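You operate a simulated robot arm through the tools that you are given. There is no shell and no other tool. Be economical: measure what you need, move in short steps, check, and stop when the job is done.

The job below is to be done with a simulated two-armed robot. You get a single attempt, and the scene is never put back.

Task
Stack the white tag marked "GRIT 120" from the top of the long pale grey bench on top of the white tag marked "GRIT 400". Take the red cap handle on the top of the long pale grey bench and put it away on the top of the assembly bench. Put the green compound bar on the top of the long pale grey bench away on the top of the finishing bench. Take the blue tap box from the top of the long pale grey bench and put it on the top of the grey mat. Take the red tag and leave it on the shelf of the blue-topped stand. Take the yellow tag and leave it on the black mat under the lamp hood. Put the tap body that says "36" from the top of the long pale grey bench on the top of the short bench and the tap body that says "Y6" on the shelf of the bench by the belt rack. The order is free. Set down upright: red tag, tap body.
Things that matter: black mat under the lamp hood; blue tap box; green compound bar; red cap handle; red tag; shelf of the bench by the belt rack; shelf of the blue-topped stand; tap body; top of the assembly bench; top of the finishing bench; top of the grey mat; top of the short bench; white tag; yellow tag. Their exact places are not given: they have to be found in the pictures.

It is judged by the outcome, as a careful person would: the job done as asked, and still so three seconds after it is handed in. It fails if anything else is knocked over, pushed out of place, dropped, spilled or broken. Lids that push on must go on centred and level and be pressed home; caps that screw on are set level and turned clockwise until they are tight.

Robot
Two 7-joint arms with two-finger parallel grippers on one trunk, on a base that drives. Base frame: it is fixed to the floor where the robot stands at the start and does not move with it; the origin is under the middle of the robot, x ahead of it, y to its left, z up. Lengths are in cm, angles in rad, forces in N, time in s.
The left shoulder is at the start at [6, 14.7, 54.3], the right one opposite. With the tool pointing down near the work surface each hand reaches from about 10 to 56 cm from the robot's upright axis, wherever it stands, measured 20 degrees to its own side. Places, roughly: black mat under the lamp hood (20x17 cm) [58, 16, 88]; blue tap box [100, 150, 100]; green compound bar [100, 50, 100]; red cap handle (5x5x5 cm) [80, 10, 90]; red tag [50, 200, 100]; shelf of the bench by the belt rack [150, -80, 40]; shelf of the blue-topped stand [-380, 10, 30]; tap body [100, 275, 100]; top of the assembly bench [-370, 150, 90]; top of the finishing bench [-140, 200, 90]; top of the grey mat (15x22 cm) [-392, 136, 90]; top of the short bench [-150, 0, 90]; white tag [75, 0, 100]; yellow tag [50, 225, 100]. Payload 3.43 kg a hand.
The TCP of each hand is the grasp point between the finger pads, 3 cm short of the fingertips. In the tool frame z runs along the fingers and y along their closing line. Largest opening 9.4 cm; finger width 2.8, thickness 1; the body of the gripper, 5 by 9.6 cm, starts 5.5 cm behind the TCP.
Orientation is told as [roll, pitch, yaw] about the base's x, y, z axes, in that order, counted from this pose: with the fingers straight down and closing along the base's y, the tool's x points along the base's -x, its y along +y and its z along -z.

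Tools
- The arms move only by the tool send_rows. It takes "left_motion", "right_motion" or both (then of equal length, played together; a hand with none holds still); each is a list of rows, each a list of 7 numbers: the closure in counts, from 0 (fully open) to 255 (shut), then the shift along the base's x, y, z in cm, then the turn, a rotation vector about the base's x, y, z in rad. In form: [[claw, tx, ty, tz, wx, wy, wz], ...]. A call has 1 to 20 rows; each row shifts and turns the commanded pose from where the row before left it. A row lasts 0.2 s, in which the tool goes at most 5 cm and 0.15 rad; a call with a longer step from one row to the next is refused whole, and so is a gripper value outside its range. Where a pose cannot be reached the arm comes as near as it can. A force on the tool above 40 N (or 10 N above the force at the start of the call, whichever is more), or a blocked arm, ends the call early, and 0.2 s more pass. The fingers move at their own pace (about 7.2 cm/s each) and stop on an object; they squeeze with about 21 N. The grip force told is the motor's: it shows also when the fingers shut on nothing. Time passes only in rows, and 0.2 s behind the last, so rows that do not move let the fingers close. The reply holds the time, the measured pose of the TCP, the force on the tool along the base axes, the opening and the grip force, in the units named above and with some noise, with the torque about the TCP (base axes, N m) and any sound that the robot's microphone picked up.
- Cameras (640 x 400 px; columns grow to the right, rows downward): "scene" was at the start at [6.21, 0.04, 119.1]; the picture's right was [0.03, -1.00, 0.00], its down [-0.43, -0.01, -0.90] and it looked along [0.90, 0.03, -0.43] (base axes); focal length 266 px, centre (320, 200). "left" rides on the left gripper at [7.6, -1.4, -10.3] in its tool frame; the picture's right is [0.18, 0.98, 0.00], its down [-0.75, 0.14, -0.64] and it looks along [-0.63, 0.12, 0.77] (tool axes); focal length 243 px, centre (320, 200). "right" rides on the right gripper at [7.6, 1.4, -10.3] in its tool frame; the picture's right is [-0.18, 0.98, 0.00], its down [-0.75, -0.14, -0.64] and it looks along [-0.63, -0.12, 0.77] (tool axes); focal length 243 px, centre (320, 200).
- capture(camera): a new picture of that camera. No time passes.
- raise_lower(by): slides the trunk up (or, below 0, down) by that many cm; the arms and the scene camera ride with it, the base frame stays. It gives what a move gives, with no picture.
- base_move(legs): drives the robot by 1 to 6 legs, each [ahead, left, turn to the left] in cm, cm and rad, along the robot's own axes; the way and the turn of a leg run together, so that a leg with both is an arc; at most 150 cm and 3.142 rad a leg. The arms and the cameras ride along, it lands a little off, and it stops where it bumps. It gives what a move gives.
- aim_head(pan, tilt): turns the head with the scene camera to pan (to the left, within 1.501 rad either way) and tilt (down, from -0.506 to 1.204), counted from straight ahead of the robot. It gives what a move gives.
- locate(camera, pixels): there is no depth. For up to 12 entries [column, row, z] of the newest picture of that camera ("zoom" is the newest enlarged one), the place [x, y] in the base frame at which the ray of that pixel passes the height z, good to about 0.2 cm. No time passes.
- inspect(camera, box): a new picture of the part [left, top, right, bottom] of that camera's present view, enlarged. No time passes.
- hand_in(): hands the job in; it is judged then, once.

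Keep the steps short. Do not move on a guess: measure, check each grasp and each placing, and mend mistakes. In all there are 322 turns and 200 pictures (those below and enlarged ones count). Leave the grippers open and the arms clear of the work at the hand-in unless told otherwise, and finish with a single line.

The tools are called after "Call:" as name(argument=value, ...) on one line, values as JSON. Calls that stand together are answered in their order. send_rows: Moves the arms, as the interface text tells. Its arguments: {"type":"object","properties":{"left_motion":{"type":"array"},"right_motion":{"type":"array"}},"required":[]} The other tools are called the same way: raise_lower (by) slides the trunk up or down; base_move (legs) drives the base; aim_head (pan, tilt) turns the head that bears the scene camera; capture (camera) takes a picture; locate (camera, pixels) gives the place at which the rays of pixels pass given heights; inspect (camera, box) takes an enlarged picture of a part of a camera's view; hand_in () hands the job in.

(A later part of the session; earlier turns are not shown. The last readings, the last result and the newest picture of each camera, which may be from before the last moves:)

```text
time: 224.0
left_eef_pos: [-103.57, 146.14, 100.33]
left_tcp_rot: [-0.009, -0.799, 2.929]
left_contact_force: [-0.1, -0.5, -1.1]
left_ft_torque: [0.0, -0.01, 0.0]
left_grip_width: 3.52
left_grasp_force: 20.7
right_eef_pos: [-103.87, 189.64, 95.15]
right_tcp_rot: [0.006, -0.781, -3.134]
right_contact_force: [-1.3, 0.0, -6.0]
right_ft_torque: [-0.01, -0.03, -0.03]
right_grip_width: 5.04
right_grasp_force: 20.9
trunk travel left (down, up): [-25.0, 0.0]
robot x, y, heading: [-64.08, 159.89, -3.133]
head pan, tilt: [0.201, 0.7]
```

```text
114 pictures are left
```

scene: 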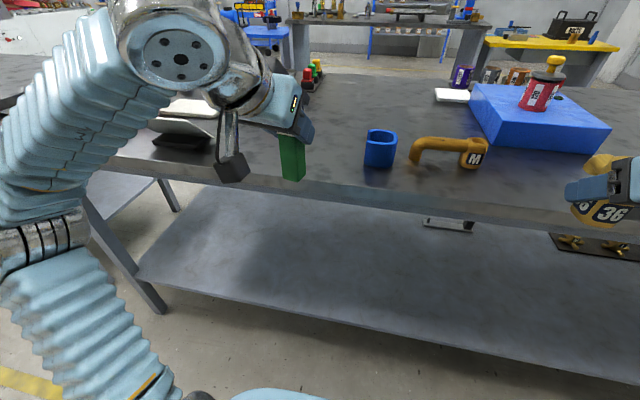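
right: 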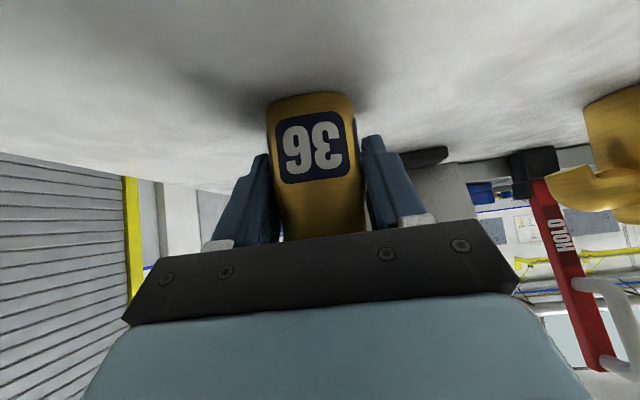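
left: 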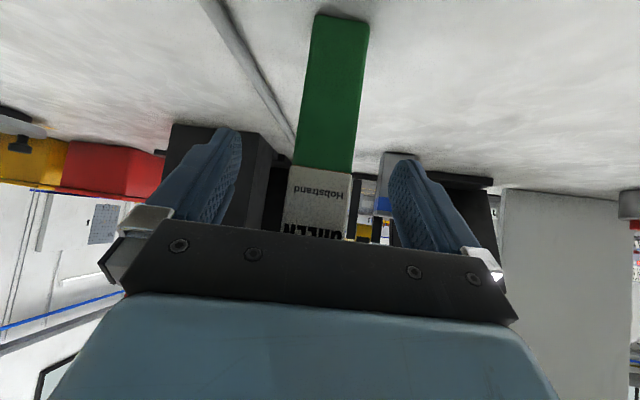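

Extend 13 cm and check, then lower to contact.

Call:
send_rows(left_motion=[[255, -4, 0, 0, 0, 0, 0], [255, -4, 0, 0, 0, 0, 0], [255, -4, 0, 0, 0, 0, 0], [255, -1, 0, 0, 0, 0, 0]])

Call:
inspect(camera="scene", box=[120, 70, 440, 230])

Call:
capture(camera="left")

```text
time: 225.0
left_eef_pos: [-116.5, 146.12, 100.31]
left_tcp_rot: [-0.01, -0.799, 2.928]
left_contact_force: [-0.2, 0.1, -1.5]
left_ft_torque: [0.03, -0.01, 0.05]
left_grip_width: 3.53
left_grasp_force: 21.2
right_eef_pos: [-103.76, 189.76, 95.12]
right_tcp_rot: [0.007, -0.781, -3.135]
right_contact_force: [0.1, -0.2, -6.3]
right_ft_torque: [-0.01, -0.05, 0.03]
right_grip_width: 5.03
right_grasp_force: 20.4
trunk travel left (down, up): [-25.0, 0.0]
robot x, y, heading: [-64.16, 159.65, -3.136]
head pan, tilt: [0.201, 0.7]
```

```text
2.00 times, centred on (280, 150) of scene
```

zoom: 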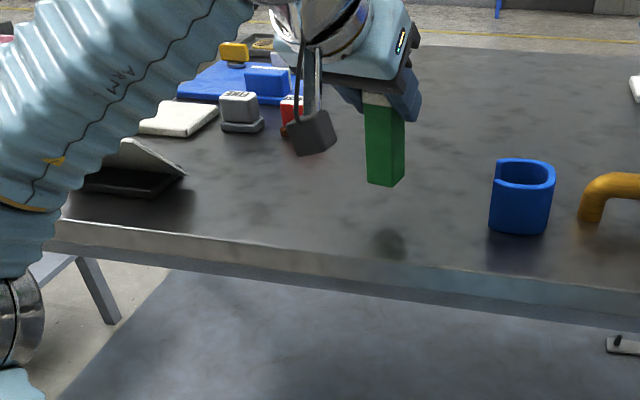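

```text
112 pictures are left
```

left: 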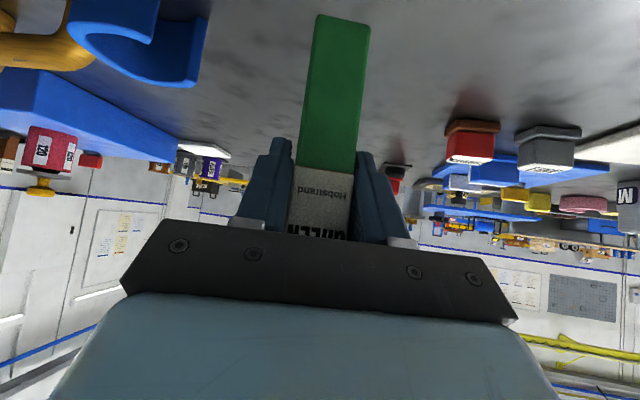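

Clear spot below. Lower slowly.

Call:
send_rows(left_motion=[[255, 0, 0, -1, 0, 0, 0], [255, 0, 0, -1, 0, 0, 0], [255, 0, 0, -0.5, 0, 0, 0], [255, 0, 0, -0.4, 0, 0, 0], [255, 0, 0, -0.3, 0, 0, 0], [255, 0, 0, -0.2, 0, 0, 0]])

```text
time: 226.4
left_eef_pos: [-116.53, 146.33, 96.9]
left_tcp_rot: [-0.011, -0.798, 2.931]
left_contact_force: [0.2, 0.4, -2.7]
left_ft_torque: [0.0, 0.02, 0.02]
left_grip_width: 3.54
left_grasp_force: 20.8
right_eef_pos: [-103.91, 189.72, 95.17]
right_tcp_rot: [0.004, -0.781, -3.136]
right_contact_force: [-0.6, 0.2, -7.1]
right_ft_torque: [-0.05, -0.01, -0.01]
right_grip_width: 5.03
right_grasp_force: 21.1
trunk travel left (down, up): [-25.0, 0.0]
robot x, y, heading: [-64.17, 159.96, -3.134]
head pan, tilt: [0.201, 0.7]
```

Call:
send_rows(left_motion=[[255, 0, 0, -0.3, 0, 0, 0], [255, 0, 0, -0.3, 0, 0, 0], [255, 0, 0, -0.3, 0, 0, 0], [255, 0, 0, -0.3, 0, 0, 0], [255, 0, 0, -0.3, 0, 0, 0], [255, 0, 0, -0.3, 0, 0, 0]])

```text
time: 227.8
left_eef_pos: [-116.35, 146.32, 95.27]
left_tcp_rot: [-0.011, -0.802, 2.932]
left_contact_force: [0.9, -0.5, 21.1]
left_ft_torque: [-0.07, -0.01, 0.01]
left_grip_width: 3.51
left_grasp_force: 21.2
right_eef_pos: [-103.76, 189.73, 95.29]
right_tcp_rot: [0.005, -0.783, -3.136]
right_contact_force: [-0.6, 0.9, -6.5]
right_ft_torque: [0.03, -0.02, 0.02]
right_grip_width: 5.03
right_grasp_force: 21.0
trunk travel left (down, up): [-25.0, 0.0]
robot x, y, heading: [-64.07, 159.47, -3.13]
head pan, tilt: [0.201, 0.7]
```

Contact. Release and withdraw.

Call:
send_rows(left_motion=[[255, 0, 0, 0.2, 0, 0, 0], [180, 0, 0, 0, 0, 0, 0], [100, 0, 0, 0, 0, 0, 0], [0, 0, 0, 0, 0, 0, 0], [0, 2, -0.4, 1, 0, 0, 0], [0, 4, -0.8, 1.5, 0, 0, 0], [0, 4, -0.8, 1, 0, 0, 0], [0, 3, -0.5, 1, 0, 0, 0]])

Call:
inspect(camera="scene", box=[120, 70, 440, 230])

```text
time: 229.6
left_eef_pos: [-103.54, 143.61, 99.93]
left_tcp_rot: [-0.011, -0.798, 2.931]
left_contact_force: [-0.3, -0.1, -0.6]
left_ft_torque: [0.0, 0.03, -0.01]
left_grip_width: 9.39
left_grasp_force: 0.0
right_eef_pos: [-103.91, 189.75, 95.28]
right_tcp_rot: [0.006, -0.782, -3.136]
right_contact_force: [0.5, 0.6, -6.0]
right_ft_torque: [0.02, -0.07, 0.02]
right_grip_width: 5.04
right_grasp_force: 20.9
trunk travel left (down, up): [-25.0, 0.0]
robot x, y, heading: [-64.19, 159.52, -3.13]
head pan, tilt: [0.201, 0.7]
```

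```text
2.00 times, centred on (280, 150) of scene
```

zoom: 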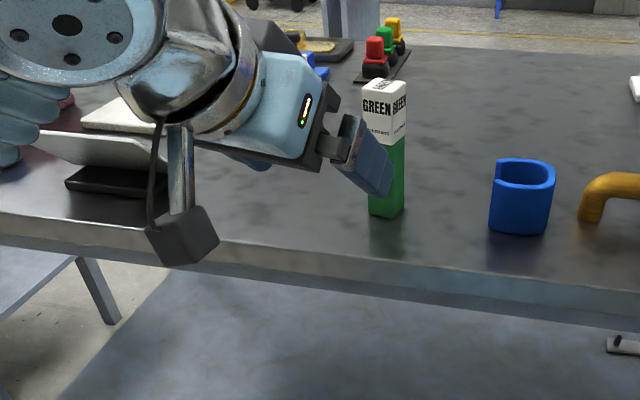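

Bar placed. Back off and drive to the short bench (y≈0).

Call:
base_move(legs=[[-40, 0, 0], [0, 145, 0]])

Call:
aim_head(pan=0.0, tilt=0.5)

Call:
capture(camera="scene")

```text
time: 238.9
left_eef_pos: [-60.75, -0.49, 99.87]
left_tcp_rot: [-0.011, -0.799, 2.939]
left_contact_force: [-0.2, -0.3, -1.2]
left_ft_torque: [-0.01, -0.02, 0.03]
left_grip_width: 9.4
left_grasp_force: 0.1
right_eef_pos: [-61.48, 45.44, 95.27]
right_tcp_rot: [0.006, -0.783, -3.124]
right_contact_force: [-0.5, 0.2, -6.2]
right_ft_torque: [0.05, -0.02, -0.01]
right_grip_width: 5.03
right_grasp_force: 20.9
trunk travel left (down, up): [-25.0, 0.0]
robot x, y, heading: [-21.32, 16.03, -3.122]
head pan, tilt: [0.201, 0.7]
```

```text
time: 239.6
left_eef_pos: [-60.82, -0.46, 99.98]
left_tcp_rot: [-0.01, -0.8, 2.94]
left_contact_force: [0.1, -0.4, 0.5]
left_ft_torque: [-0.03, -0.01, 0.0]
left_grip_width: 9.4
left_grasp_force: 0.1
right_eef_pos: [-61.58, 45.39, 95.05]
right_tcp_rot: [0.006, -0.781, -3.124]
right_contact_force: [0.3, -0.9, -7.0]
right_ft_torque: [0.0, -0.01, 0.01]
right_grip_width: 5.06
right_grasp_force: 20.9
trunk travel left (down, up): [-25.0, 0.0]
robot x, y, heading: [-21.38, 15.93, -3.126]
head pan, tilt: [0.0, 0.499]
```

```text
110 pictures are left
```

scene: 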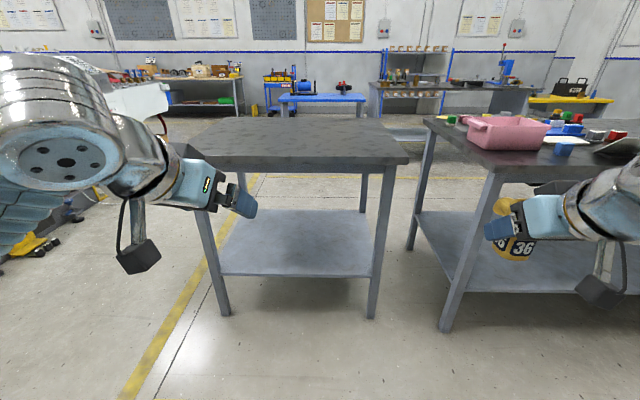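

Short bench is empty. Measure it.

Call:
locate(camera="scene", pixels=[[408, 158, 87], [190, 160, 87], [378, 120, 87], [370, 318, 0], [228, 315, 0], [300, 165, 87]])

```text
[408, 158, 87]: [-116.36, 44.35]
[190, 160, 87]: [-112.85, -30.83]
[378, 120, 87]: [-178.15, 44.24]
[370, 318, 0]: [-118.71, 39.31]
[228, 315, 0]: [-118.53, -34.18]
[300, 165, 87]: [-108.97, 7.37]
```

Drive in and place 36 around (−124, 17).

Call:
base_move(legs=[[0, 20, 0], [51, 0, 0]])

Call:
send_rows(right_motion=[[255, -3, -2, 0, 0, 0, 0], [255, -4, -2, 0, 0, 0, 0], [255, -4, -2, 0, 0, 0, 0], [255, 0, 0, -1, 0, 0, 0], [255, 0, 0, -1, 0, 0, 0], [255, 0, 0, -1, 0, 0, 0]])

Call:
capture(camera="right")

```text
time: 243.8
left_eef_pos: [-111.6, -21.62, 99.92]
left_tcp_rot: [-0.011, -0.801, 2.943]
left_contact_force: [-0.2, 0.6, -1.0]
left_ft_torque: [0.0, 0.02, 0.03]
left_grip_width: 9.43
left_grasp_force: 0.1
right_eef_pos: [-112.56, 24.16, 95.21]
right_tcp_rot: [0.004, -0.782, -3.122]
right_contact_force: [-0.7, -0.3, -5.5]
right_ft_torque: [0.0, -0.08, 0.0]
right_grip_width: 5.04
right_grasp_force: 21.5
trunk travel left (down, up): [-25.0, 0.0]
robot x, y, heading: [-72.24, -5.57, -3.117]
head pan, tilt: [0.0, 0.499]
```

```text
time: 245.2
left_eef_pos: [-111.63, -21.74, 99.91]
left_tcp_rot: [-0.009, -0.798, 2.941]
left_contact_force: [0.2, 0.0, -0.7]
left_ft_torque: [0.0, -0.01, 0.01]
left_grip_width: 9.39
left_grasp_force: 0.1
right_eef_pos: [-123.55, 18.26, 92.21]
right_tcp_rot: [0.002, -0.784, -3.123]
right_contact_force: [-0.6, 0.3, -3.5]
right_ft_torque: [0.12, 0.04, 0.0]
right_grip_width: 5.03
right_grasp_force: 21.3
trunk travel left (down, up): [-25.0, 0.0]
robot x, y, heading: [-72.22, -5.08, -3.121]
head pan, tilt: [0.0, 0.499]
```

```text
109 pictures are left
```

right: 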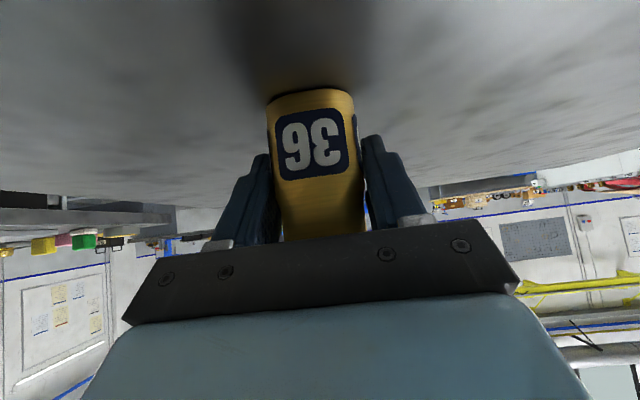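

Touching now (weight partly carried). Lower in fine steps.

Call:
send_rows(right_motion=[[255, 0, 0, -0.2, 0, 0, 0], [255, 0, 0, -0.2, 0, 0, 0], [255, 0, 0, 0, 0, 0, 0]])

```text
time: 246.0
left_eef_pos: [-111.55, -21.7, 99.9]
left_tcp_rot: [-0.01, -0.8, 2.942]
left_contact_force: [0.0, 0.3, 0.1]
left_ft_torque: [0.01, -0.03, 0.01]
left_grip_width: 9.4
left_grasp_force: 0.0
right_eef_pos: [-123.34, 18.1, 91.9]
right_tcp_rot: [0.005, -0.784, -3.122]
right_contact_force: [-2.2, -0.8, 16.6]
right_ft_torque: [0.04, 0.03, -0.04]
right_grip_width: 5.06
right_grasp_force: 21.2
trunk travel left (down, up): [-25.0, 0.0]
robot x, y, heading: [-72.06, -5.26, -3.124]
head pan, tilt: [0.0, 0.499]
```

Firm contact. Release and withdraw.

Call:
send_rows(right_motion=[[255, 0, 0, 0.15, 0, 0, 0], [150, 0, 0, 0, 0, 0, 0], [60, 0, 0, 0, 0, 0, 0], [0, 0, 0, 0, 0, 0, 0], [0, 2, 0, 0.7, 0, 0, 0], [0, 3, 0, 1, 0, 0, 0], [0, 4, 0, 1, 0, 0, 0], [0, 3, 0, 1, 0, 0, 0]])

Call:
capture(camera="right")

```text
time: 247.8
left_eef_pos: [-111.62, -21.77, 99.9]
left_tcp_rot: [-0.008, -0.801, 2.943]
left_contact_force: [0.0, 0.1, 0.9]
left_ft_torque: [0.04, -0.02, 0.02]
left_grip_width: 9.41
left_grasp_force: 0.0
right_eef_pos: [-111.4, 18.19, 95.71]
right_tcp_rot: [0.006, -0.784, -3.122]
right_contact_force: [-0.7, -0.2, 0.9]
right_ft_torque: [0.04, -0.01, 0.01]
right_grip_width: 9.38
right_grasp_force: 0.0
trunk travel left (down, up): [-25.0, 0.0]
robot x, y, heading: [-72.16, -5.41, -3.12]
head pan, tilt: [0.0, 0.499]
```

```text
108 pictures are left
```

right: 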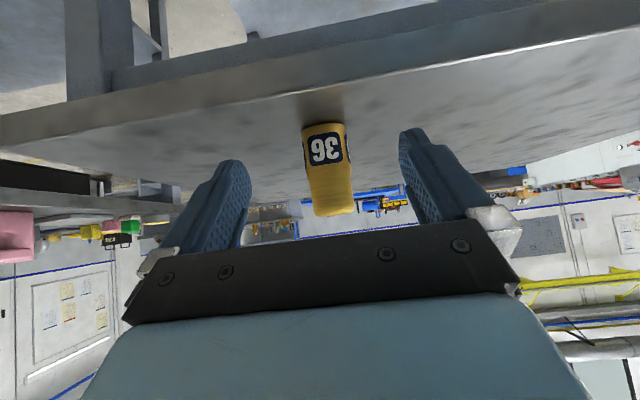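

36 stands on the short bench. Next the red and yellow tags: back off, drive to y≈212, and turn to face the long bench.

Call:
base_move(legs=[[-42, 0, 0], [0, -150, 0], [0, -68, 0], [0, 0, 1.57], [0, 0, 1.55]])

Call:
aim_head(pan=0.0, tilt=0.6)

Call:
capture(camera="scene")

```text
time: 268.4
left_eef_pos: [4.32, 230.55, 99.99]
left_tcp_rot: [-0.01, -0.8, -0.202]
left_contact_force: [0.3, 0.6, -0.5]
left_ft_torque: [-0.02, 0.0, -0.03]
left_grip_width: 9.41
left_grasp_force: 0.1
right_eef_pos: [4.04, 190.79, 95.72]
right_tcp_rot: [0.006, -0.782, 0.015]
right_contact_force: [0.2, -0.6, 0.3]
right_ft_torque: [0.0, -0.03, -0.01]
right_grip_width: 9.41
right_grasp_force: 0.0
trunk travel left (down, up): [-25.0, 0.0]
robot x, y, heading: [-35.22, 214.26, 0.014]
head pan, tilt: [0.0, 0.499]
```

```text
time: 269.1
left_eef_pos: [4.39, 230.58, 99.88]
left_tcp_rot: [-0.012, -0.801, -0.204]
left_contact_force: [0.0, -0.2, -0.1]
left_ft_torque: [0.01, -0.04, 0.01]
left_grip_width: 9.39
left_grasp_force: 0.2
right_eef_pos: [3.99, 190.52, 95.64]
right_tcp_rot: [0.006, -0.783, 0.014]
right_contact_force: [0.3, 0.8, 0.5]
right_ft_torque: [0.01, -0.03, 0.0]
right_grip_width: 9.4
right_grasp_force: 0.1
trunk travel left (down, up): [-25.0, 0.0]
robot x, y, heading: [-35.22, 214.25, 0.02]
head pan, tilt: [0.0, 0.6]
```

```text
107 pictures are left
```

scene: 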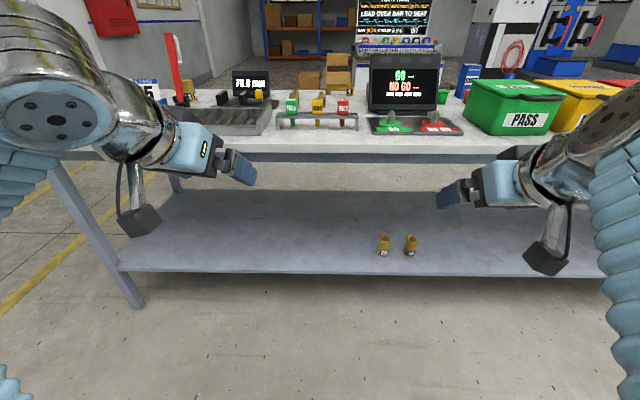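

Call:
inspect(camera="scene", box=[260, 80, 390, 150])

Call:
locate(camera="scene", pixels=[[281, 130, 88], [357, 130, 88], [318, 128, 88], [343, 128, 88], [400, 134, 88]])

```text
4.92 times, centred on (325, 115) of scene
```

zoom: 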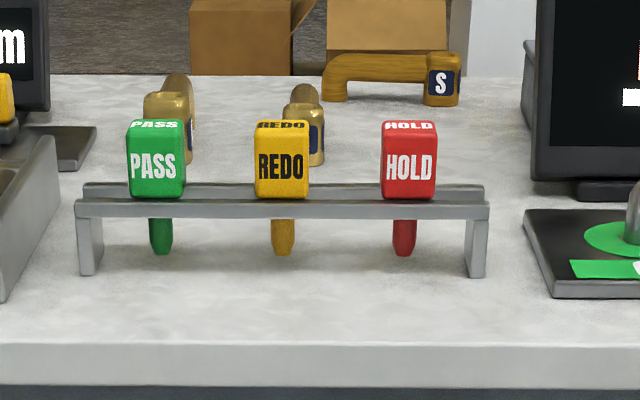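

```text
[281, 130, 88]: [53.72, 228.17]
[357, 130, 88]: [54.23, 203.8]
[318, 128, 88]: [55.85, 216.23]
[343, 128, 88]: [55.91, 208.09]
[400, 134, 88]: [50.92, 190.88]
```

Tags sit in a slotted rack at x≈56 (yellow y≈216, red y≈208). Align the left hand (yaw, flatter pitch), then drive in.

Call:
send_rows(left_motion=[[0, 0, -1, 0, 0, -0.09, 0.1], [0, 0, -2, 0, 0, -0.09, 0.1], [0, 0, -2, 0, 0, -0.08, 0], [0, 0, -1, 0, 0, 0, 0]])

Call:
base_move(legs=[[0, -8, 0], [38, 0, -0.015]])

Call:
capture(camera="scene")

Call:
capture(camera="left")

```text
time: 270.1
left_eef_pos: [4.29, 224.44, 99.88]
left_tcp_rot: [0.025, -1.058, -0.031]
left_contact_force: [-0.3, -0.3, 0.2]
left_ft_torque: [-0.01, 0.0, 0.02]
left_grip_width: 9.43
left_grasp_force: 0.0
right_eef_pos: [4.08, 190.64, 95.68]
right_tcp_rot: [0.007, -0.782, 0.013]
right_contact_force: [0.1, 1.0, -0.1]
right_ft_torque: [-0.01, 0.07, 0.05]
right_grip_width: 9.42
right_grasp_force: 0.1
trunk travel left (down, up): [-25.0, 0.0]
robot x, y, heading: [-35.14, 214.14, 0.02]
head pan, tilt: [0.0, 0.6]
```

```text
time: 273.2
left_eef_pos: [43.16, 216.29, 99.87]
left_tcp_rot: [0.028, -1.059, -0.047]
left_contact_force: [-0.6, -0.6, 0.4]
left_ft_torque: [-0.02, 0.01, -0.02]
left_grip_width: 9.42
left_grasp_force: 0.0
right_eef_pos: [42.47, 182.43, 95.62]
right_tcp_rot: [0.005, -0.783, 0.001]
right_contact_force: [0.6, -0.6, -0.5]
right_ft_torque: [-0.01, 0.01, 0.01]
right_grip_width: 9.4
right_grasp_force: 0.0
trunk travel left (down, up): [-25.0, 0.0]
robot x, y, heading: [3.53, 206.63, 0.01]
head pan, tilt: [0.0, 0.6]
```

```text
105 pictures are left
```

scene: 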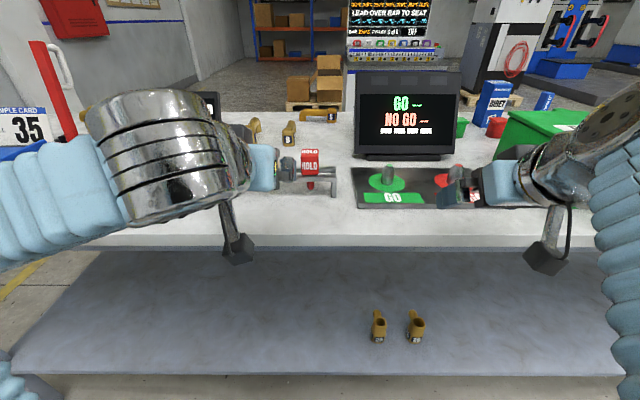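

```text
104 pictures are left
```

left: 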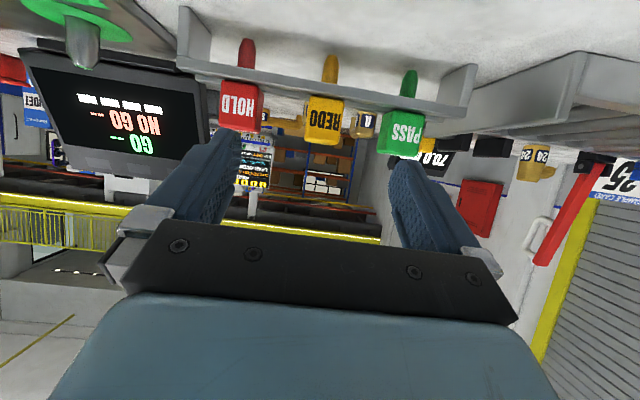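

Call:
locate(camera="left", pixels=[[326, 98, 93.5], [310, 100, 93.5], [345, 100, 93.5], [238, 82, 93.5], [405, 112, 93.5], [325, 140, 98]])

Call:
inspect(camera="left", box=[170, 20, 480, 190])

```text
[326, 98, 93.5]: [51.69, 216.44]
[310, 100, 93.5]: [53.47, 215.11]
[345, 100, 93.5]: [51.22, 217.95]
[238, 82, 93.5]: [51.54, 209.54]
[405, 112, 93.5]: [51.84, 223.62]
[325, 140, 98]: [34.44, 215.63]
```

```text
2.06 times, centred on (325, 105) of left
```

zoom: 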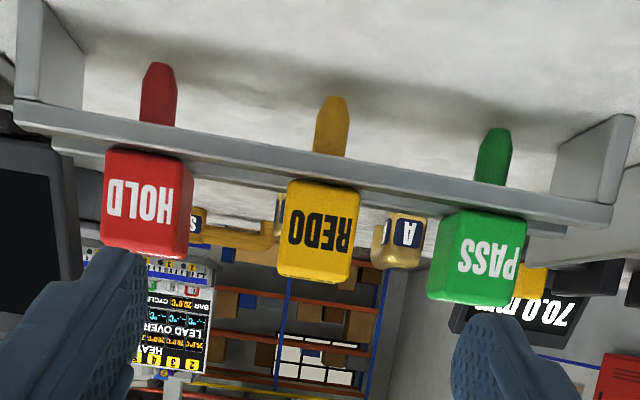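

Yellow at (56, 216.3). Narrow the fingers and move in over the rails.

Call:
send_rows(left_motion=[[79, 3, 0, -1, 0, 0, 0.02], [79, 3.3, 0, -1, 0, 0, 0], [79, 3.3, 0, -0.8, 0, 0, 0], [79, 3.2, 0, -0.3, 0, 0, 0], [79, 0, 0, 0, 0, 0, 0]])

Call:
inspect(camera="left", box=[120, 0, 520, 250])

Call:
inspect(camera="scene", box=[200, 110, 400, 240])

```text
time: 274.4
left_eef_pos: [56.18, 216.29, 96.94]
left_tcp_rot: [0.029, -1.058, -0.026]
left_contact_force: [0.5, -0.3, 0.3]
left_ft_torque: [0.0, -0.02, 0.02]
left_grip_width: 6.5
left_grasp_force: 0.3
right_eef_pos: [42.41, 182.46, 95.56]
right_tcp_rot: [0.006, -0.782, 0.0]
right_contact_force: [0.0, 0.0, -0.2]
right_ft_torque: [0.01, 0.01, 0.04]
right_grip_width: 9.39
right_grasp_force: 0.1
trunk travel left (down, up): [-25.0, 0.0]
robot x, y, heading: [3.88, 206.8, 0.006]
head pan, tilt: [0.0, 0.6]
```

```text
1.60 times, centred on (320, 125) of left
```

zoom: 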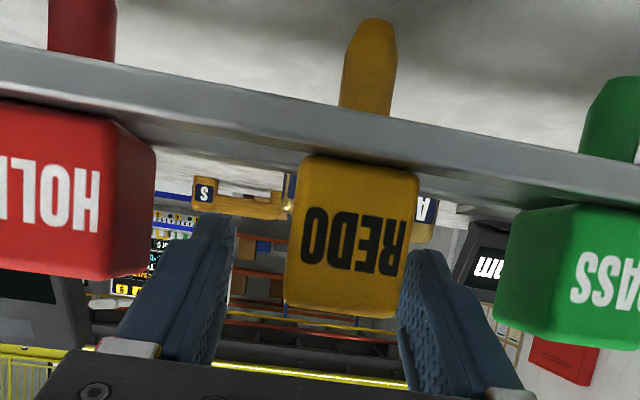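

```text
3.08 times, centred on (300, 175) of scene
```

zoom: 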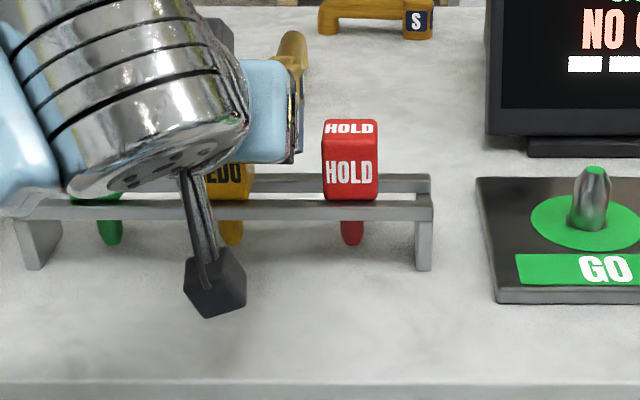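

Cube is ~0.9 cm to +y and lower than the TCP. Correct: +0.9 y, −1.2 z, and look.

Call:
send_rows(left_motion=[[79, 0, 0.9, 0, 0, 0, 0], [79, 0, 0, -0.6, 0, 0, 0], [79, 0, 0, -0.5, 0, 0, 0]])

Call:
inspect(camera="left", box=[120, 0, 520, 250])

```text
time: 275.2
left_eef_pos: [56.13, 217.23, 95.78]
left_tcp_rot: [0.028, -1.057, -0.027]
left_contact_force: [-0.2, -0.8, 0.9]
left_ft_torque: [0.01, -0.03, -0.03]
left_grip_width: 6.45
left_grasp_force: 0.1
right_eef_pos: [42.35, 182.47, 95.62]
right_tcp_rot: [0.004, -0.785, 0.0]
right_contact_force: [-0.4, -0.3, -0.4]
right_ft_torque: [-0.01, 0.01, 0.0]
right_grip_width: 9.41
right_grasp_force: 0.0
trunk travel left (down, up): [-25.0, 0.0]
robot x, y, heading: [3.32, 206.8, 0.009]
head pan, tilt: [0.0, 0.6]
```

```text
1.60 times, centred on (320, 125) of left
```

zoom: 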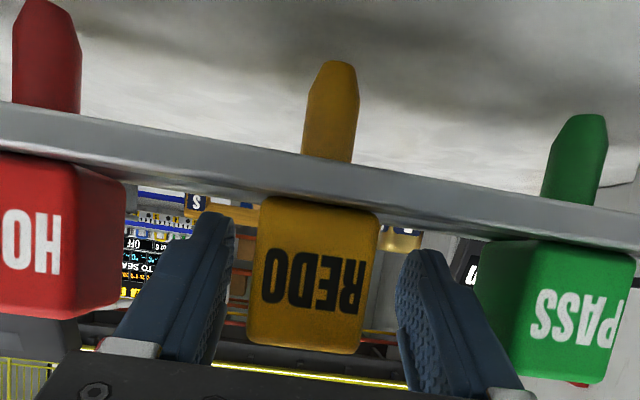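

Centred now. Close and lift 6.

Call:
send_rows(left_motion=[[140, 0, 0, 0, 0, 0, 0], [255, 0, 0, 0, 0, 0, 0], [255, 0, 0, 0, 0, 0, 0], [255, 0, 0, 1.5, 0, 0, 0], [255, 0, 0, 2, 0, 0, 0], [255, 0, 0, 2, 0, 0, 0], [255, 0, 0, 1.2, 0, 0, 0]])

Call:
capture(camera="left")

Call:
inspect(camera="scene", box=[200, 90, 400, 220])

```text
time: 276.8
left_eef_pos: [55.95, 217.17, 102.5]
left_tcp_rot: [0.028, -1.058, -0.027]
left_contact_force: [-0.5, 0.4, -1.3]
left_ft_torque: [0.01, 0.02, 0.0]
left_grip_width: 3.76
left_grasp_force: 21.4
right_eef_pos: [42.3, 182.4, 95.73]
right_tcp_rot: [0.006, -0.784, 0.0]
right_contact_force: [1.1, -0.1, -0.3]
right_ft_torque: [0.0, 0.01, -0.04]
right_grip_width: 9.41
right_grasp_force: 0.1
trunk travel left (down, up): [-25.0, 0.0]
robot x, y, heading: [4.01, 206.68, 0.003]
head pan, tilt: [0.0, 0.6]
```

```text
99 pictures are left
```

left: 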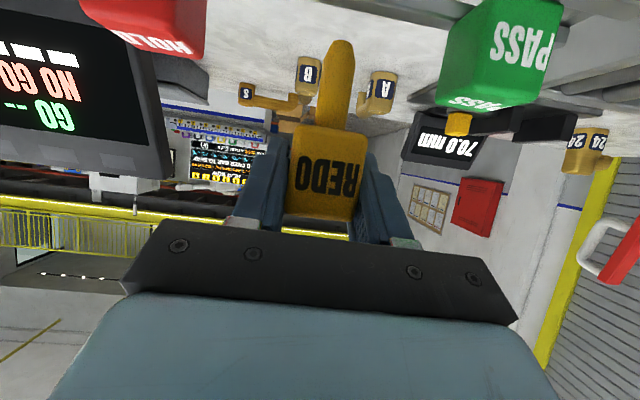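

```text
3.08 times, centred on (300, 155) of scene
```

zoom: 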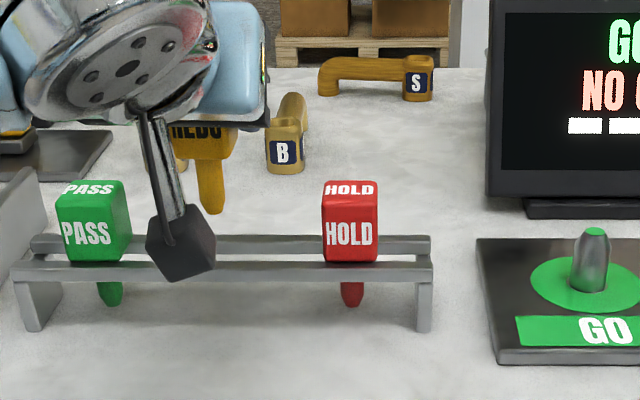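

Yellow is out. Retract left, shift the base left 12, set the right hand for the red tag.

Call:
send_rows(left_motion=[[255, -4, 1, 0, 0, 0, 0], [255, -4, 1, 0, 0, 0, 0], [255, -4, 1, 0, 0, 0, 0], [255, 0, 1, 0, 0, 0, 0]], right_motion=[[79, 0, 0, 1.4, 0, -0.09, 0], [79, 0, 1, 1.4, 0, -0.09, 0], [79, 0, 0, 1.4, 0, -0.09, 0], [79, 0, 0, 0, 0, 0, 0]])

Call:
base_move(legs=[[0, 14, 0]])

Call:
send_rows(right_motion=[[79, 0, 4, 0, 0, 0, 0], [79, 0, 4, 0, 0, 0, 0], [79, 0, 3.7, 0, 0, 0, 0], [79, 0, 0, 0, 0, 0, 0]])

Call:
inspect(camera="right", box=[120, 0, 520, 250])

```text
time: 277.8
left_eef_pos: [43.94, 221.16, 102.53]
left_tcp_rot: [0.029, -1.06, -0.029]
left_contact_force: [-0.1, -0.5, -1.0]
left_ft_torque: [0.01, 0.01, 0.0]
left_grip_width: 3.79
left_grasp_force: 21.0
right_eef_pos: [42.57, 183.77, 99.87]
right_tcp_rot: [0.003, -1.055, 0.0]
right_contact_force: [0.3, -0.3, 0.8]
right_ft_torque: [0.03, -0.02, 0.01]
right_grip_width: 6.51
right_grasp_force: 0.0
right hand out of reach, approached as far as the arm can: row 3
trunk travel left (down, up): [-25.0, 0.0]
robot x, y, heading: [3.67, 206.55, 0.009]
head pan, tilt: [0.0, 0.6]
```

```text
time: 279.1
left_eef_pos: [43.99, 235.45, 102.47]
left_tcp_rot: [0.027, -1.059, -0.027]
left_contact_force: [0.1, -0.4, -0.2]
left_ft_torque: [0.02, 0.03, -0.01]
left_grip_width: 3.76
left_grasp_force: 21.3
right_eef_pos: [42.75, 198.04, 99.85]
right_tcp_rot: [0.004, -1.053, -0.001]
right_contact_force: [0.1, -1.1, -1.2]
right_ft_torque: [0.03, 0.0, -0.03]
right_grip_width: 6.45
right_grasp_force: 0.1
trunk travel left (down, up): [-25.0, 0.0]
robot x, y, heading: [3.58, 220.59, 0.004]
head pan, tilt: [0.0, 0.6]
```

```text
time: 280.1
left_eef_pos: [43.88, 235.48, 102.51]
left_tcp_rot: [0.028, -1.059, -0.024]
left_contact_force: [0.4, -0.1, -1.1]
left_ft_torque: [0.05, -0.01, 0.01]
left_grip_width: 3.79
left_grasp_force: 21.2
right_eef_pos: [43.04, 208.64, 99.56]
right_tcp_rot: [0.126, -1.026, -0.081]
right_contact_force: [0.0, 1.0, -0.5]
right_ft_torque: [-0.03, -0.02, -0.02]
right_grip_width: 6.48
right_grasp_force: 0.1
trunk travel left (down, up): [-25.0, 0.0]
robot x, y, heading: [3.74, 220.89, 0.003]
head pan, tilt: [0.0, 0.6]
```

```text
1.60 times, centred on (320, 125) of right
```

zoom: 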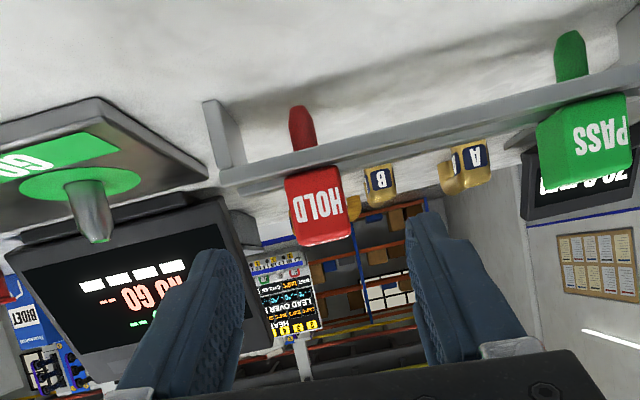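

Red is centred. Advance and descend part way.

Call:
send_rows(right_motion=[[79, 3, 0, -1, 0, 0, 0], [79, 3.3, 0, -1, 0, 0, 0], [79, 3.3, 0, -0.8, 0, 0, 0], [79, 3.2, 0, -0.4, 0, 0, 0], [79, 0, 0, 0, 0, 0, 0]])

Call:
inspect(camera="right", box=[120, 0, 520, 250])

```text
time: 280.9
left_eef_pos: [43.82, 235.52, 102.45]
left_tcp_rot: [0.028, -1.058, -0.027]
left_contact_force: [-1.8, 0.1, 0.0]
left_ft_torque: [-0.01, -0.02, 0.01]
left_grip_width: 3.77
left_grasp_force: 21.1
right_eef_pos: [47.0, 215.34, 99.84]
right_tcp_rot: [-0.005, -1.109, 0.153]
right_contact_force: [-0.8, 0.6, -0.2]
right_ft_torque: [0.0, -0.03, 0.03]
right_grip_width: 6.5
right_grasp_force: 0.0
trunk travel left (down, up): [-25.0, 0.0]
robot x, y, heading: [3.69, 220.97, 0.006]
head pan, tilt: [0.0, 0.6]
stopped in row 3 (right hand): the arm was blocked; the commanded pose is now the measured one
```

```text
1.60 times, centred on (320, 125) of right
```

zoom: 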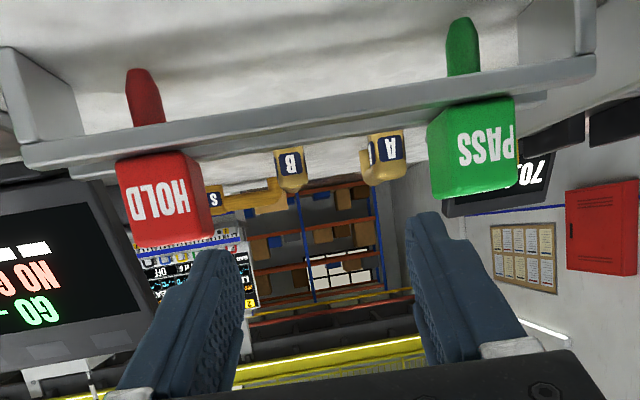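

Cramped again; shift the base back 8 and left 9, re-align the right hand.

Call:
base_move(legs=[[-8, 0, 0], [0, 9, 0]])

Call:
send_rows(right_motion=[[79, 1, -4, 0, 0, 0.03, -0.07], [79, 1, -4, 0, 0, 0.03, -0.08], [79, 0, -4, 0, 0, 0, 0], [79, 0, -3, 0, 0, 0, 0]])

Call:
inspect(camera="right", box=[120, 0, 520, 250])

```text
time: 282.6
left_eef_pos: [35.93, 244.46, 102.67]
left_tcp_rot: [0.028, -1.058, -0.028]
left_contact_force: [0.2, -0.2, -0.6]
left_ft_torque: [0.06, -0.02, 0.01]
left_grip_width: 3.8
left_grasp_force: 21.1
right_eef_pos: [39.19, 224.23, 99.77]
right_tcp_rot: [-0.004, -1.108, 0.15]
right_contact_force: [1.1, 0.1, 0.1]
right_ft_torque: [0.0, 0.02, -0.02]
right_grip_width: 6.5
right_grasp_force: 0.1
trunk travel left (down, up): [-25.0, 0.0]
robot x, y, heading: [-4.48, 229.99, 0.009]
head pan, tilt: [0.0, 0.6]
```

```text
time: 283.6
left_eef_pos: [36.08, 244.39, 102.48]
left_tcp_rot: [0.028, -1.062, -0.027]
left_contact_force: [0.5, 0.2, -0.1]
left_ft_torque: [0.01, 0.01, -0.02]
left_grip_width: 3.79
left_grasp_force: 21.1
right_eef_pos: [41.18, 209.3, 99.6]
right_tcp_rot: [0.006, -1.048, -0.006]
right_contact_force: [-0.2, 0.5, 0.2]
right_ft_torque: [0.01, 0.01, 0.0]
right_grip_width: 6.48
right_grasp_force: 0.0
trunk travel left (down, up): [-25.0, 0.0]
robot x, y, heading: [-4.56, 230.01, 0.007]
head pan, tilt: [0.0, 0.6]
```

```text
1.60 times, centred on (320, 125) of right
```

zoom: 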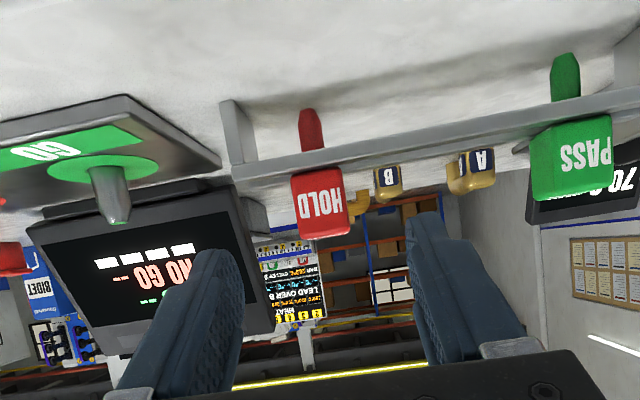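

Aligned well now. Advance with small descent.

Call:
send_rows(right_motion=[[79, 4, 0, -1, 0, 0, 0], [79, 4, 0, -1, 0, 0, 0], [79, 4, 0, -0.8, 0, 0, 0], [79, 2.9, 0, -0.2, 0, 0, 0], [79, 0, 0, 0, 0, 0, 0]])

Call:
inspect(camera="right", box=[120, 0, 520, 250])

```text
time: 284.8
left_eef_pos: [35.83, 244.38, 102.45]
left_tcp_rot: [0.029, -1.057, -0.025]
left_contact_force: [0.0, -0.6, -1.1]
left_ft_torque: [0.03, -0.02, -0.01]
left_grip_width: 3.78
left_grasp_force: 21.2
right_eef_pos: [56.0, 209.33, 96.7]
right_tcp_rot: [0.006, -1.047, -0.008]
right_contact_force: [0.3, 0.8, -0.4]
right_ft_torque: [-0.01, 0.0, 0.03]
right_grip_width: 6.47
right_grasp_force: 0.0
trunk travel left (down, up): [-25.0, 0.0]
robot x, y, heading: [-4.52, 229.86, 0.002]
head pan, tilt: [0.0, 0.6]
```

```text
1.60 times, centred on (320, 125) of right
```

zoom: 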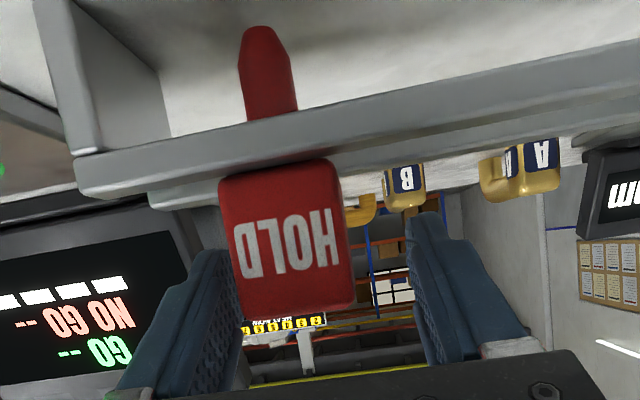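

Shift −1.0 in y, lower 0.9.

Call:
send_rows(right_motion=[[79, 0, -1.0, 0, 0, 0, 0], [79, 0, 0, -0.5, 0, 0, 0], [79, 0, 0, -0.4, 0, 0, 0]])

Call:
inspect(camera="right", box=[120, 0, 520, 250])

```text
time: 285.6
left_eef_pos: [35.96, 244.42, 102.51]
left_tcp_rot: [0.029, -1.057, -0.026]
left_contact_force: [-0.4, 0.1, -0.4]
left_ft_torque: [0.0, -0.01, -0.02]
left_grip_width: 3.77
left_grasp_force: 21.1
right_eef_pos: [55.97, 208.25, 95.96]
right_tcp_rot: [0.008, -1.05, -0.007]
right_contact_force: [-0.1, -0.1, 0.0]
right_ft_torque: [-0.01, 0.0, 0.01]
right_grip_width: 6.49
right_grasp_force: 0.0
trunk travel left (down, up): [-25.0, 0.0]
robot x, y, heading: [-4.4, 229.51, 0.005]
head pan, tilt: [0.0, 0.6]
```

```text
1.60 times, centred on (320, 125) of right
```

zoom: 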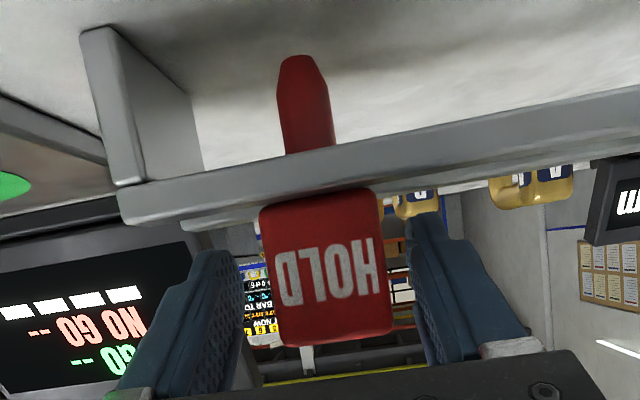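

Centred. Close, lift, retract.

Call:
send_rows(right_motion=[[140, 0, 0, 0, 0, 0, 0], [255, 0, 0, 0, 0, 0, 0], [255, 0, 0, 0, 0, 0, 0], [255, 0, 0, 1.5, 0, 0, 0], [255, 0, 0, 2, 0, 0, 0], [255, 0, 0, 2, 0, 0, 0], [255, 0, 0, 1, 0, 0, 0], [255, -4, 0, 0, 0, 0, 0], [255, -4, 0, 0, 0, 0, 0], [255, -4, -1, 0, 0, 0, 0]])

Call:
capture(camera="scene")

```text
time: 287.8
left_eef_pos: [35.95, 244.5, 102.37]
left_tcp_rot: [0.028, -1.057, -0.026]
left_contact_force: [0.7, -0.5, -0.9]
left_ft_torque: [-0.02, 0.0, 0.01]
left_grip_width: 3.76
left_grasp_force: 20.7
right_eef_pos: [43.86, 207.22, 102.41]
right_tcp_rot: [0.005, -1.047, -0.007]
right_contact_force: [0.4, 0.4, 0.2]
right_ft_torque: [0.02, 0.0, -0.01]
right_grip_width: 3.76
right_grasp_force: 20.9
trunk travel left (down, up): [-25.0, 0.0]
robot x, y, heading: [-4.09, 229.99, 0.0]
head pan, tilt: [0.0, 0.6]
```

```text
92 pictures are left
```

scene: 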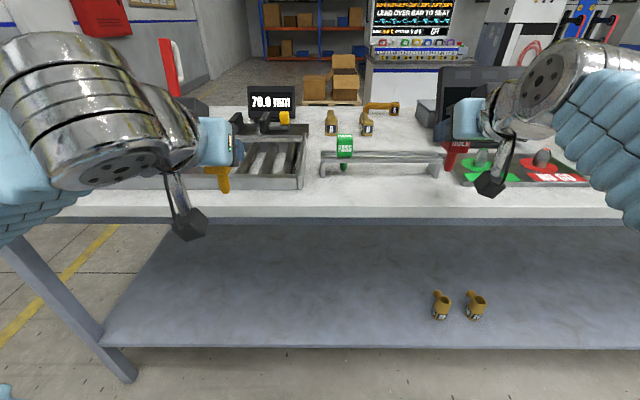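

Both tags held. Drive to the mat: back off 32, right 222.

Call:
base_move(legs=[[-32, 0, 0], [0, -150, 0], [0, -73, 0]])

Call:
aim_head(pan=0.1, tilt=0.5)

Call:
capture(camera="scene")

```text
time: 300.6
left_eef_pos: [6.29, 20.19, 102.44]
left_tcp_rot: [0.027, -1.056, -0.018]
left_contact_force: [0.2, 0.5, -1.2]
left_ft_torque: [0.02, -0.02, 0.02]
left_grip_width: 3.79
left_grasp_force: 20.7
right_eef_pos: [14.49, -16.96, 102.33]
right_tcp_rot: [0.005, -1.048, 0.001]
right_contact_force: [-0.4, -0.6, -1.0]
right_ft_torque: [-0.01, 0.0, 0.01]
right_grip_width: 3.78
right_grasp_force: 21.4
trunk travel left (down, up): [-25.0, 0.0]
robot x, y, heading: [-34.17, 5.18, 0.016]
head pan, tilt: [0.0, 0.6]
```

```text
time: 301.3
left_eef_pos: [6.27, 20.17, 102.43]
left_tcp_rot: [0.027, -1.057, -0.018]
left_contact_force: [0.0, 0.7, -1.3]
left_ft_torque: [0.01, 0.01, 0.03]
left_grip_width: 3.77
left_grasp_force: 21.3
right_eef_pos: [14.47, -16.86, 102.38]
right_tcp_rot: [0.006, -1.047, 0.001]
right_contact_force: [0.6, 0.5, -0.1]
right_ft_torque: [0.01, -0.03, 0.03]
right_grip_width: 3.78
right_grasp_force: 20.6
trunk travel left (down, up): [-25.0, 0.0]
robot x, y, heading: [-33.98, 5.56, 0.016]
head pan, tilt: [0.099, 0.499]
```

```text
91 pictures are left
```

scene: 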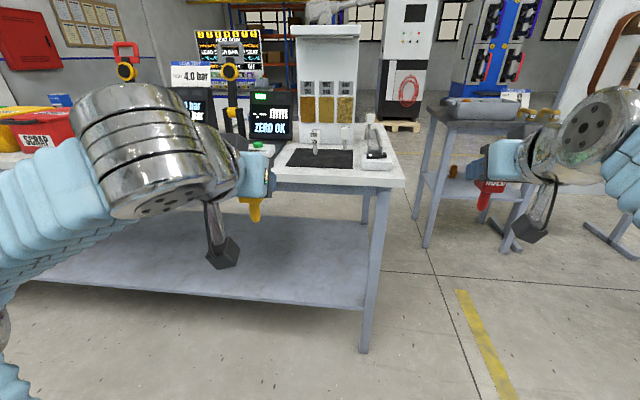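

Call:
inspect(camera="scene", box=[270, 110, 420, 200])

Call:
locate(camera="zoom", pixels=[[66, 236, 88], [350, 243, 88], [108, 165, 88], [360, 172, 88], [190, 188, 88], [325, 170, 88], [420, 204, 88], [500, 215, 88]])

```text
4.27 times, centred on (345, 155) of scene
```

zoom: 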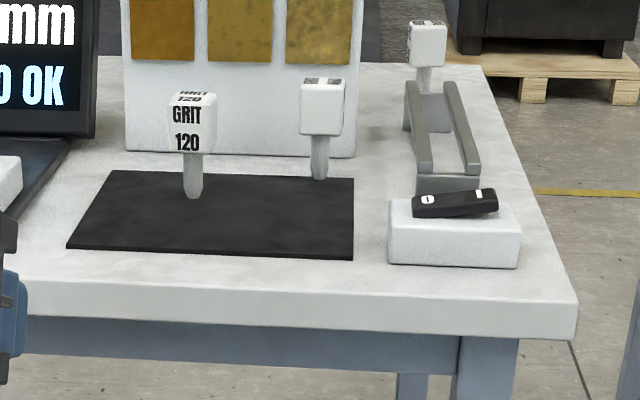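

```text
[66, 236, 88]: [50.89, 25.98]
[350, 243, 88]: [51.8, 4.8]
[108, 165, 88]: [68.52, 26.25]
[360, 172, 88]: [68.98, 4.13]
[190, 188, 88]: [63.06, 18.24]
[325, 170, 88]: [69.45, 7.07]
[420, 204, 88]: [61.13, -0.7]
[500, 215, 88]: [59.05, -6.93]
```

Mat spans x 49.5–68, y 4.5–26; 120 at ≈(61.5,18), 400 at ≈(67.7,7.2). I'll put yellow on the front right of the mat (54, 8.5). Drive in.

Call:
base_move(legs=[[0, -10, 0], [38, 0, -0.015]])

Call:
aim_head(pan=0.15, tilt=0.65)

Call:
send_rows(left_motion=[[255, 3, -1, 0, 0, 0, 0], [255, 4, 0, 0, 0, 0, 0], [255, 2.5, 0, -1, 0, 0, 0]])

Call:
capture(camera="scene")

```text
time: 304.4
left_eef_pos: [44.59, 9.73, 102.47]
left_tcp_rot: [0.029, -1.059, -0.035]
left_contact_force: [-0.2, 0.0, -0.8]
left_ft_torque: [0.01, -0.01, -0.03]
left_grip_width: 3.79
left_grasp_force: 21.3
right_eef_pos: [52.36, -27.48, 102.35]
right_tcp_rot: [0.006, -1.047, -0.016]
right_contact_force: [0.5, -1.0, -0.2]
right_ft_torque: [-0.03, -0.04, -0.01]
right_grip_width: 3.79
right_grasp_force: 21.0
trunk travel left (down, up): [-25.0, 0.0]
robot x, y, heading: [3.97, -4.37, -0.006]
head pan, tilt: [0.099, 0.499]
```

```text
time: 305.1
left_eef_pos: [44.59, 9.78, 102.48]
left_tcp_rot: [0.029, -1.057, -0.035]
left_contact_force: [0.3, 0.4, -0.5]
left_ft_torque: [-0.01, 0.01, -0.02]
left_grip_width: 3.78
left_grasp_force: 21.4
right_eef_pos: [52.38, -27.37, 102.34]
right_tcp_rot: [0.005, -1.047, -0.015]
right_contact_force: [0.2, -0.2, -1.4]
right_ft_torque: [0.01, 0.01, -0.01]
right_grip_width: 3.78
right_grasp_force: 21.1
trunk travel left (down, up): [-25.0, 0.0]
robot x, y, heading: [4.34, -4.58, -0.001]
head pan, tilt: [0.15, 0.649]
```

```text
time: 305.9
left_eef_pos: [54.22, 8.62, 101.48]
left_tcp_rot: [0.029, -1.058, -0.035]
left_contact_force: [-0.4, -0.2, -0.4]
left_ft_torque: [-0.01, 0.0, 0.03]
left_grip_width: 3.77
left_grasp_force: 20.7
right_eef_pos: [52.36, -27.47, 102.38]
right_tcp_rot: [0.005, -1.047, -0.015]
right_contact_force: [-0.1, 0.0, -0.6]
right_ft_torque: [-0.01, -0.02, 0.0]
right_grip_width: 3.79
right_grasp_force: 21.6
trunk travel left (down, up): [-25.0, 0.0]
robot x, y, heading: [3.98, -4.5, -0.003]
head pan, tilt: [0.15, 0.649]
```

```text
89 pictures are left
```

scene: 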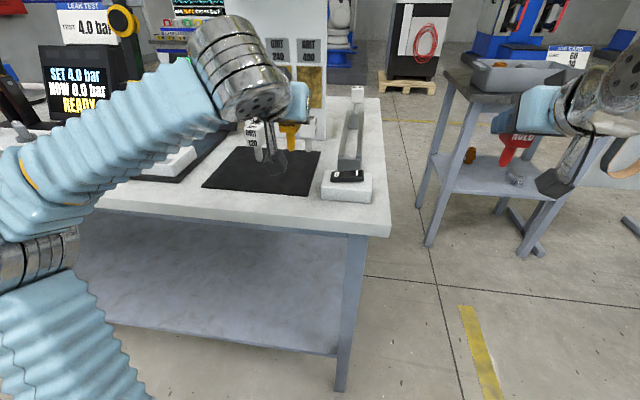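

Lower yellow toward the mat.

Call:
send_rows(left_motion=[[255, 0, 0, -1, 0, 0, 0], [255, 0, 0, -1, 0, 0, 0], [255, 0, 0, -1, 0, 0, 0], [255, 0, 0, -1, 0, 0, 0], [255, 0, 0, -0.5, 0, 0, 0], [255, 0, 0, 0, 0, 0, 0]])

Call:
capture(camera="left")

Call:
inspect(camera="scene", box=[180, 80, 400, 220])

```text
time: 307.3
left_eef_pos: [54.15, 8.79, 96.94]
left_tcp_rot: [0.028, -1.058, -0.034]
left_contact_force: [-0.4, -0.1, -0.6]
left_ft_torque: [0.01, 0.04, 0.0]
left_grip_width: 3.81
left_grasp_force: 20.7
right_eef_pos: [52.36, -27.5, 102.34]
right_tcp_rot: [0.006, -1.047, -0.015]
right_contact_force: [-0.1, -0.1, -0.5]
right_ft_torque: [0.01, 0.02, -0.01]
right_grip_width: 3.79
right_grasp_force: 21.0
trunk travel left (down, up): [-25.0, 0.0]
robot x, y, heading: [3.82, -4.28, 0.001]
head pan, tilt: [0.15, 0.649]
```

```text
88 pictures are left
```

left: 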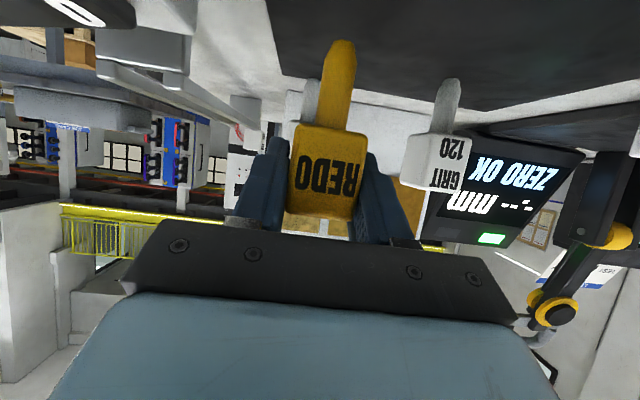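

```text
2.86 times, centred on (290, 150) of scene
```

zoom: 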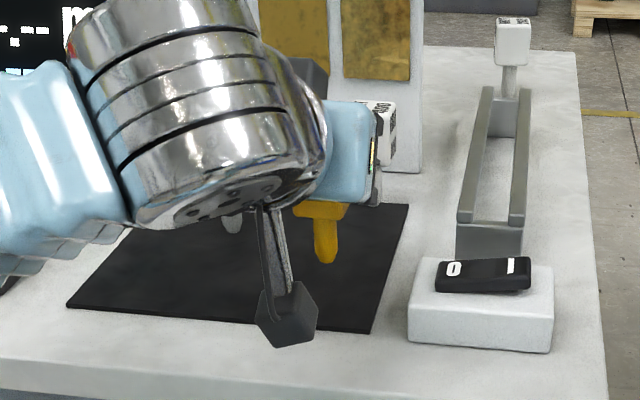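

Call:
send_rows(left_motion=[[255, 0, 0, -0.4, 0, 0, 0], [255, 0, 0, -0.4, 0, 0, 0], [255, 0, 0, -0.3, 0, 0, 0], [255, 0, 0, -0.3, 0, 0, 0], [255, 0, 0, -0.2, 0, 0, 0]])

```text
time: 308.5
left_eef_pos: [54.17, 8.69, 95.43]
left_tcp_rot: [0.026, -1.058, -0.035]
left_contact_force: [-0.9, 0.3, -0.3]
left_ft_torque: [-0.02, 0.03, 0.03]
left_grip_width: 3.78
left_grasp_force: 21.2
right_eef_pos: [52.4, -27.52, 102.35]
right_tcp_rot: [0.004, -1.047, -0.014]
right_contact_force: [0.7, 0.2, -0.9]
right_ft_torque: [0.01, 0.01, 0.01]
right_grip_width: 3.77
right_grasp_force: 20.8
trunk travel left (down, up): [-25.0, 0.0]
robot x, y, heading: [4.53, -4.51, -0.005]
head pan, tilt: [0.15, 0.649]
```

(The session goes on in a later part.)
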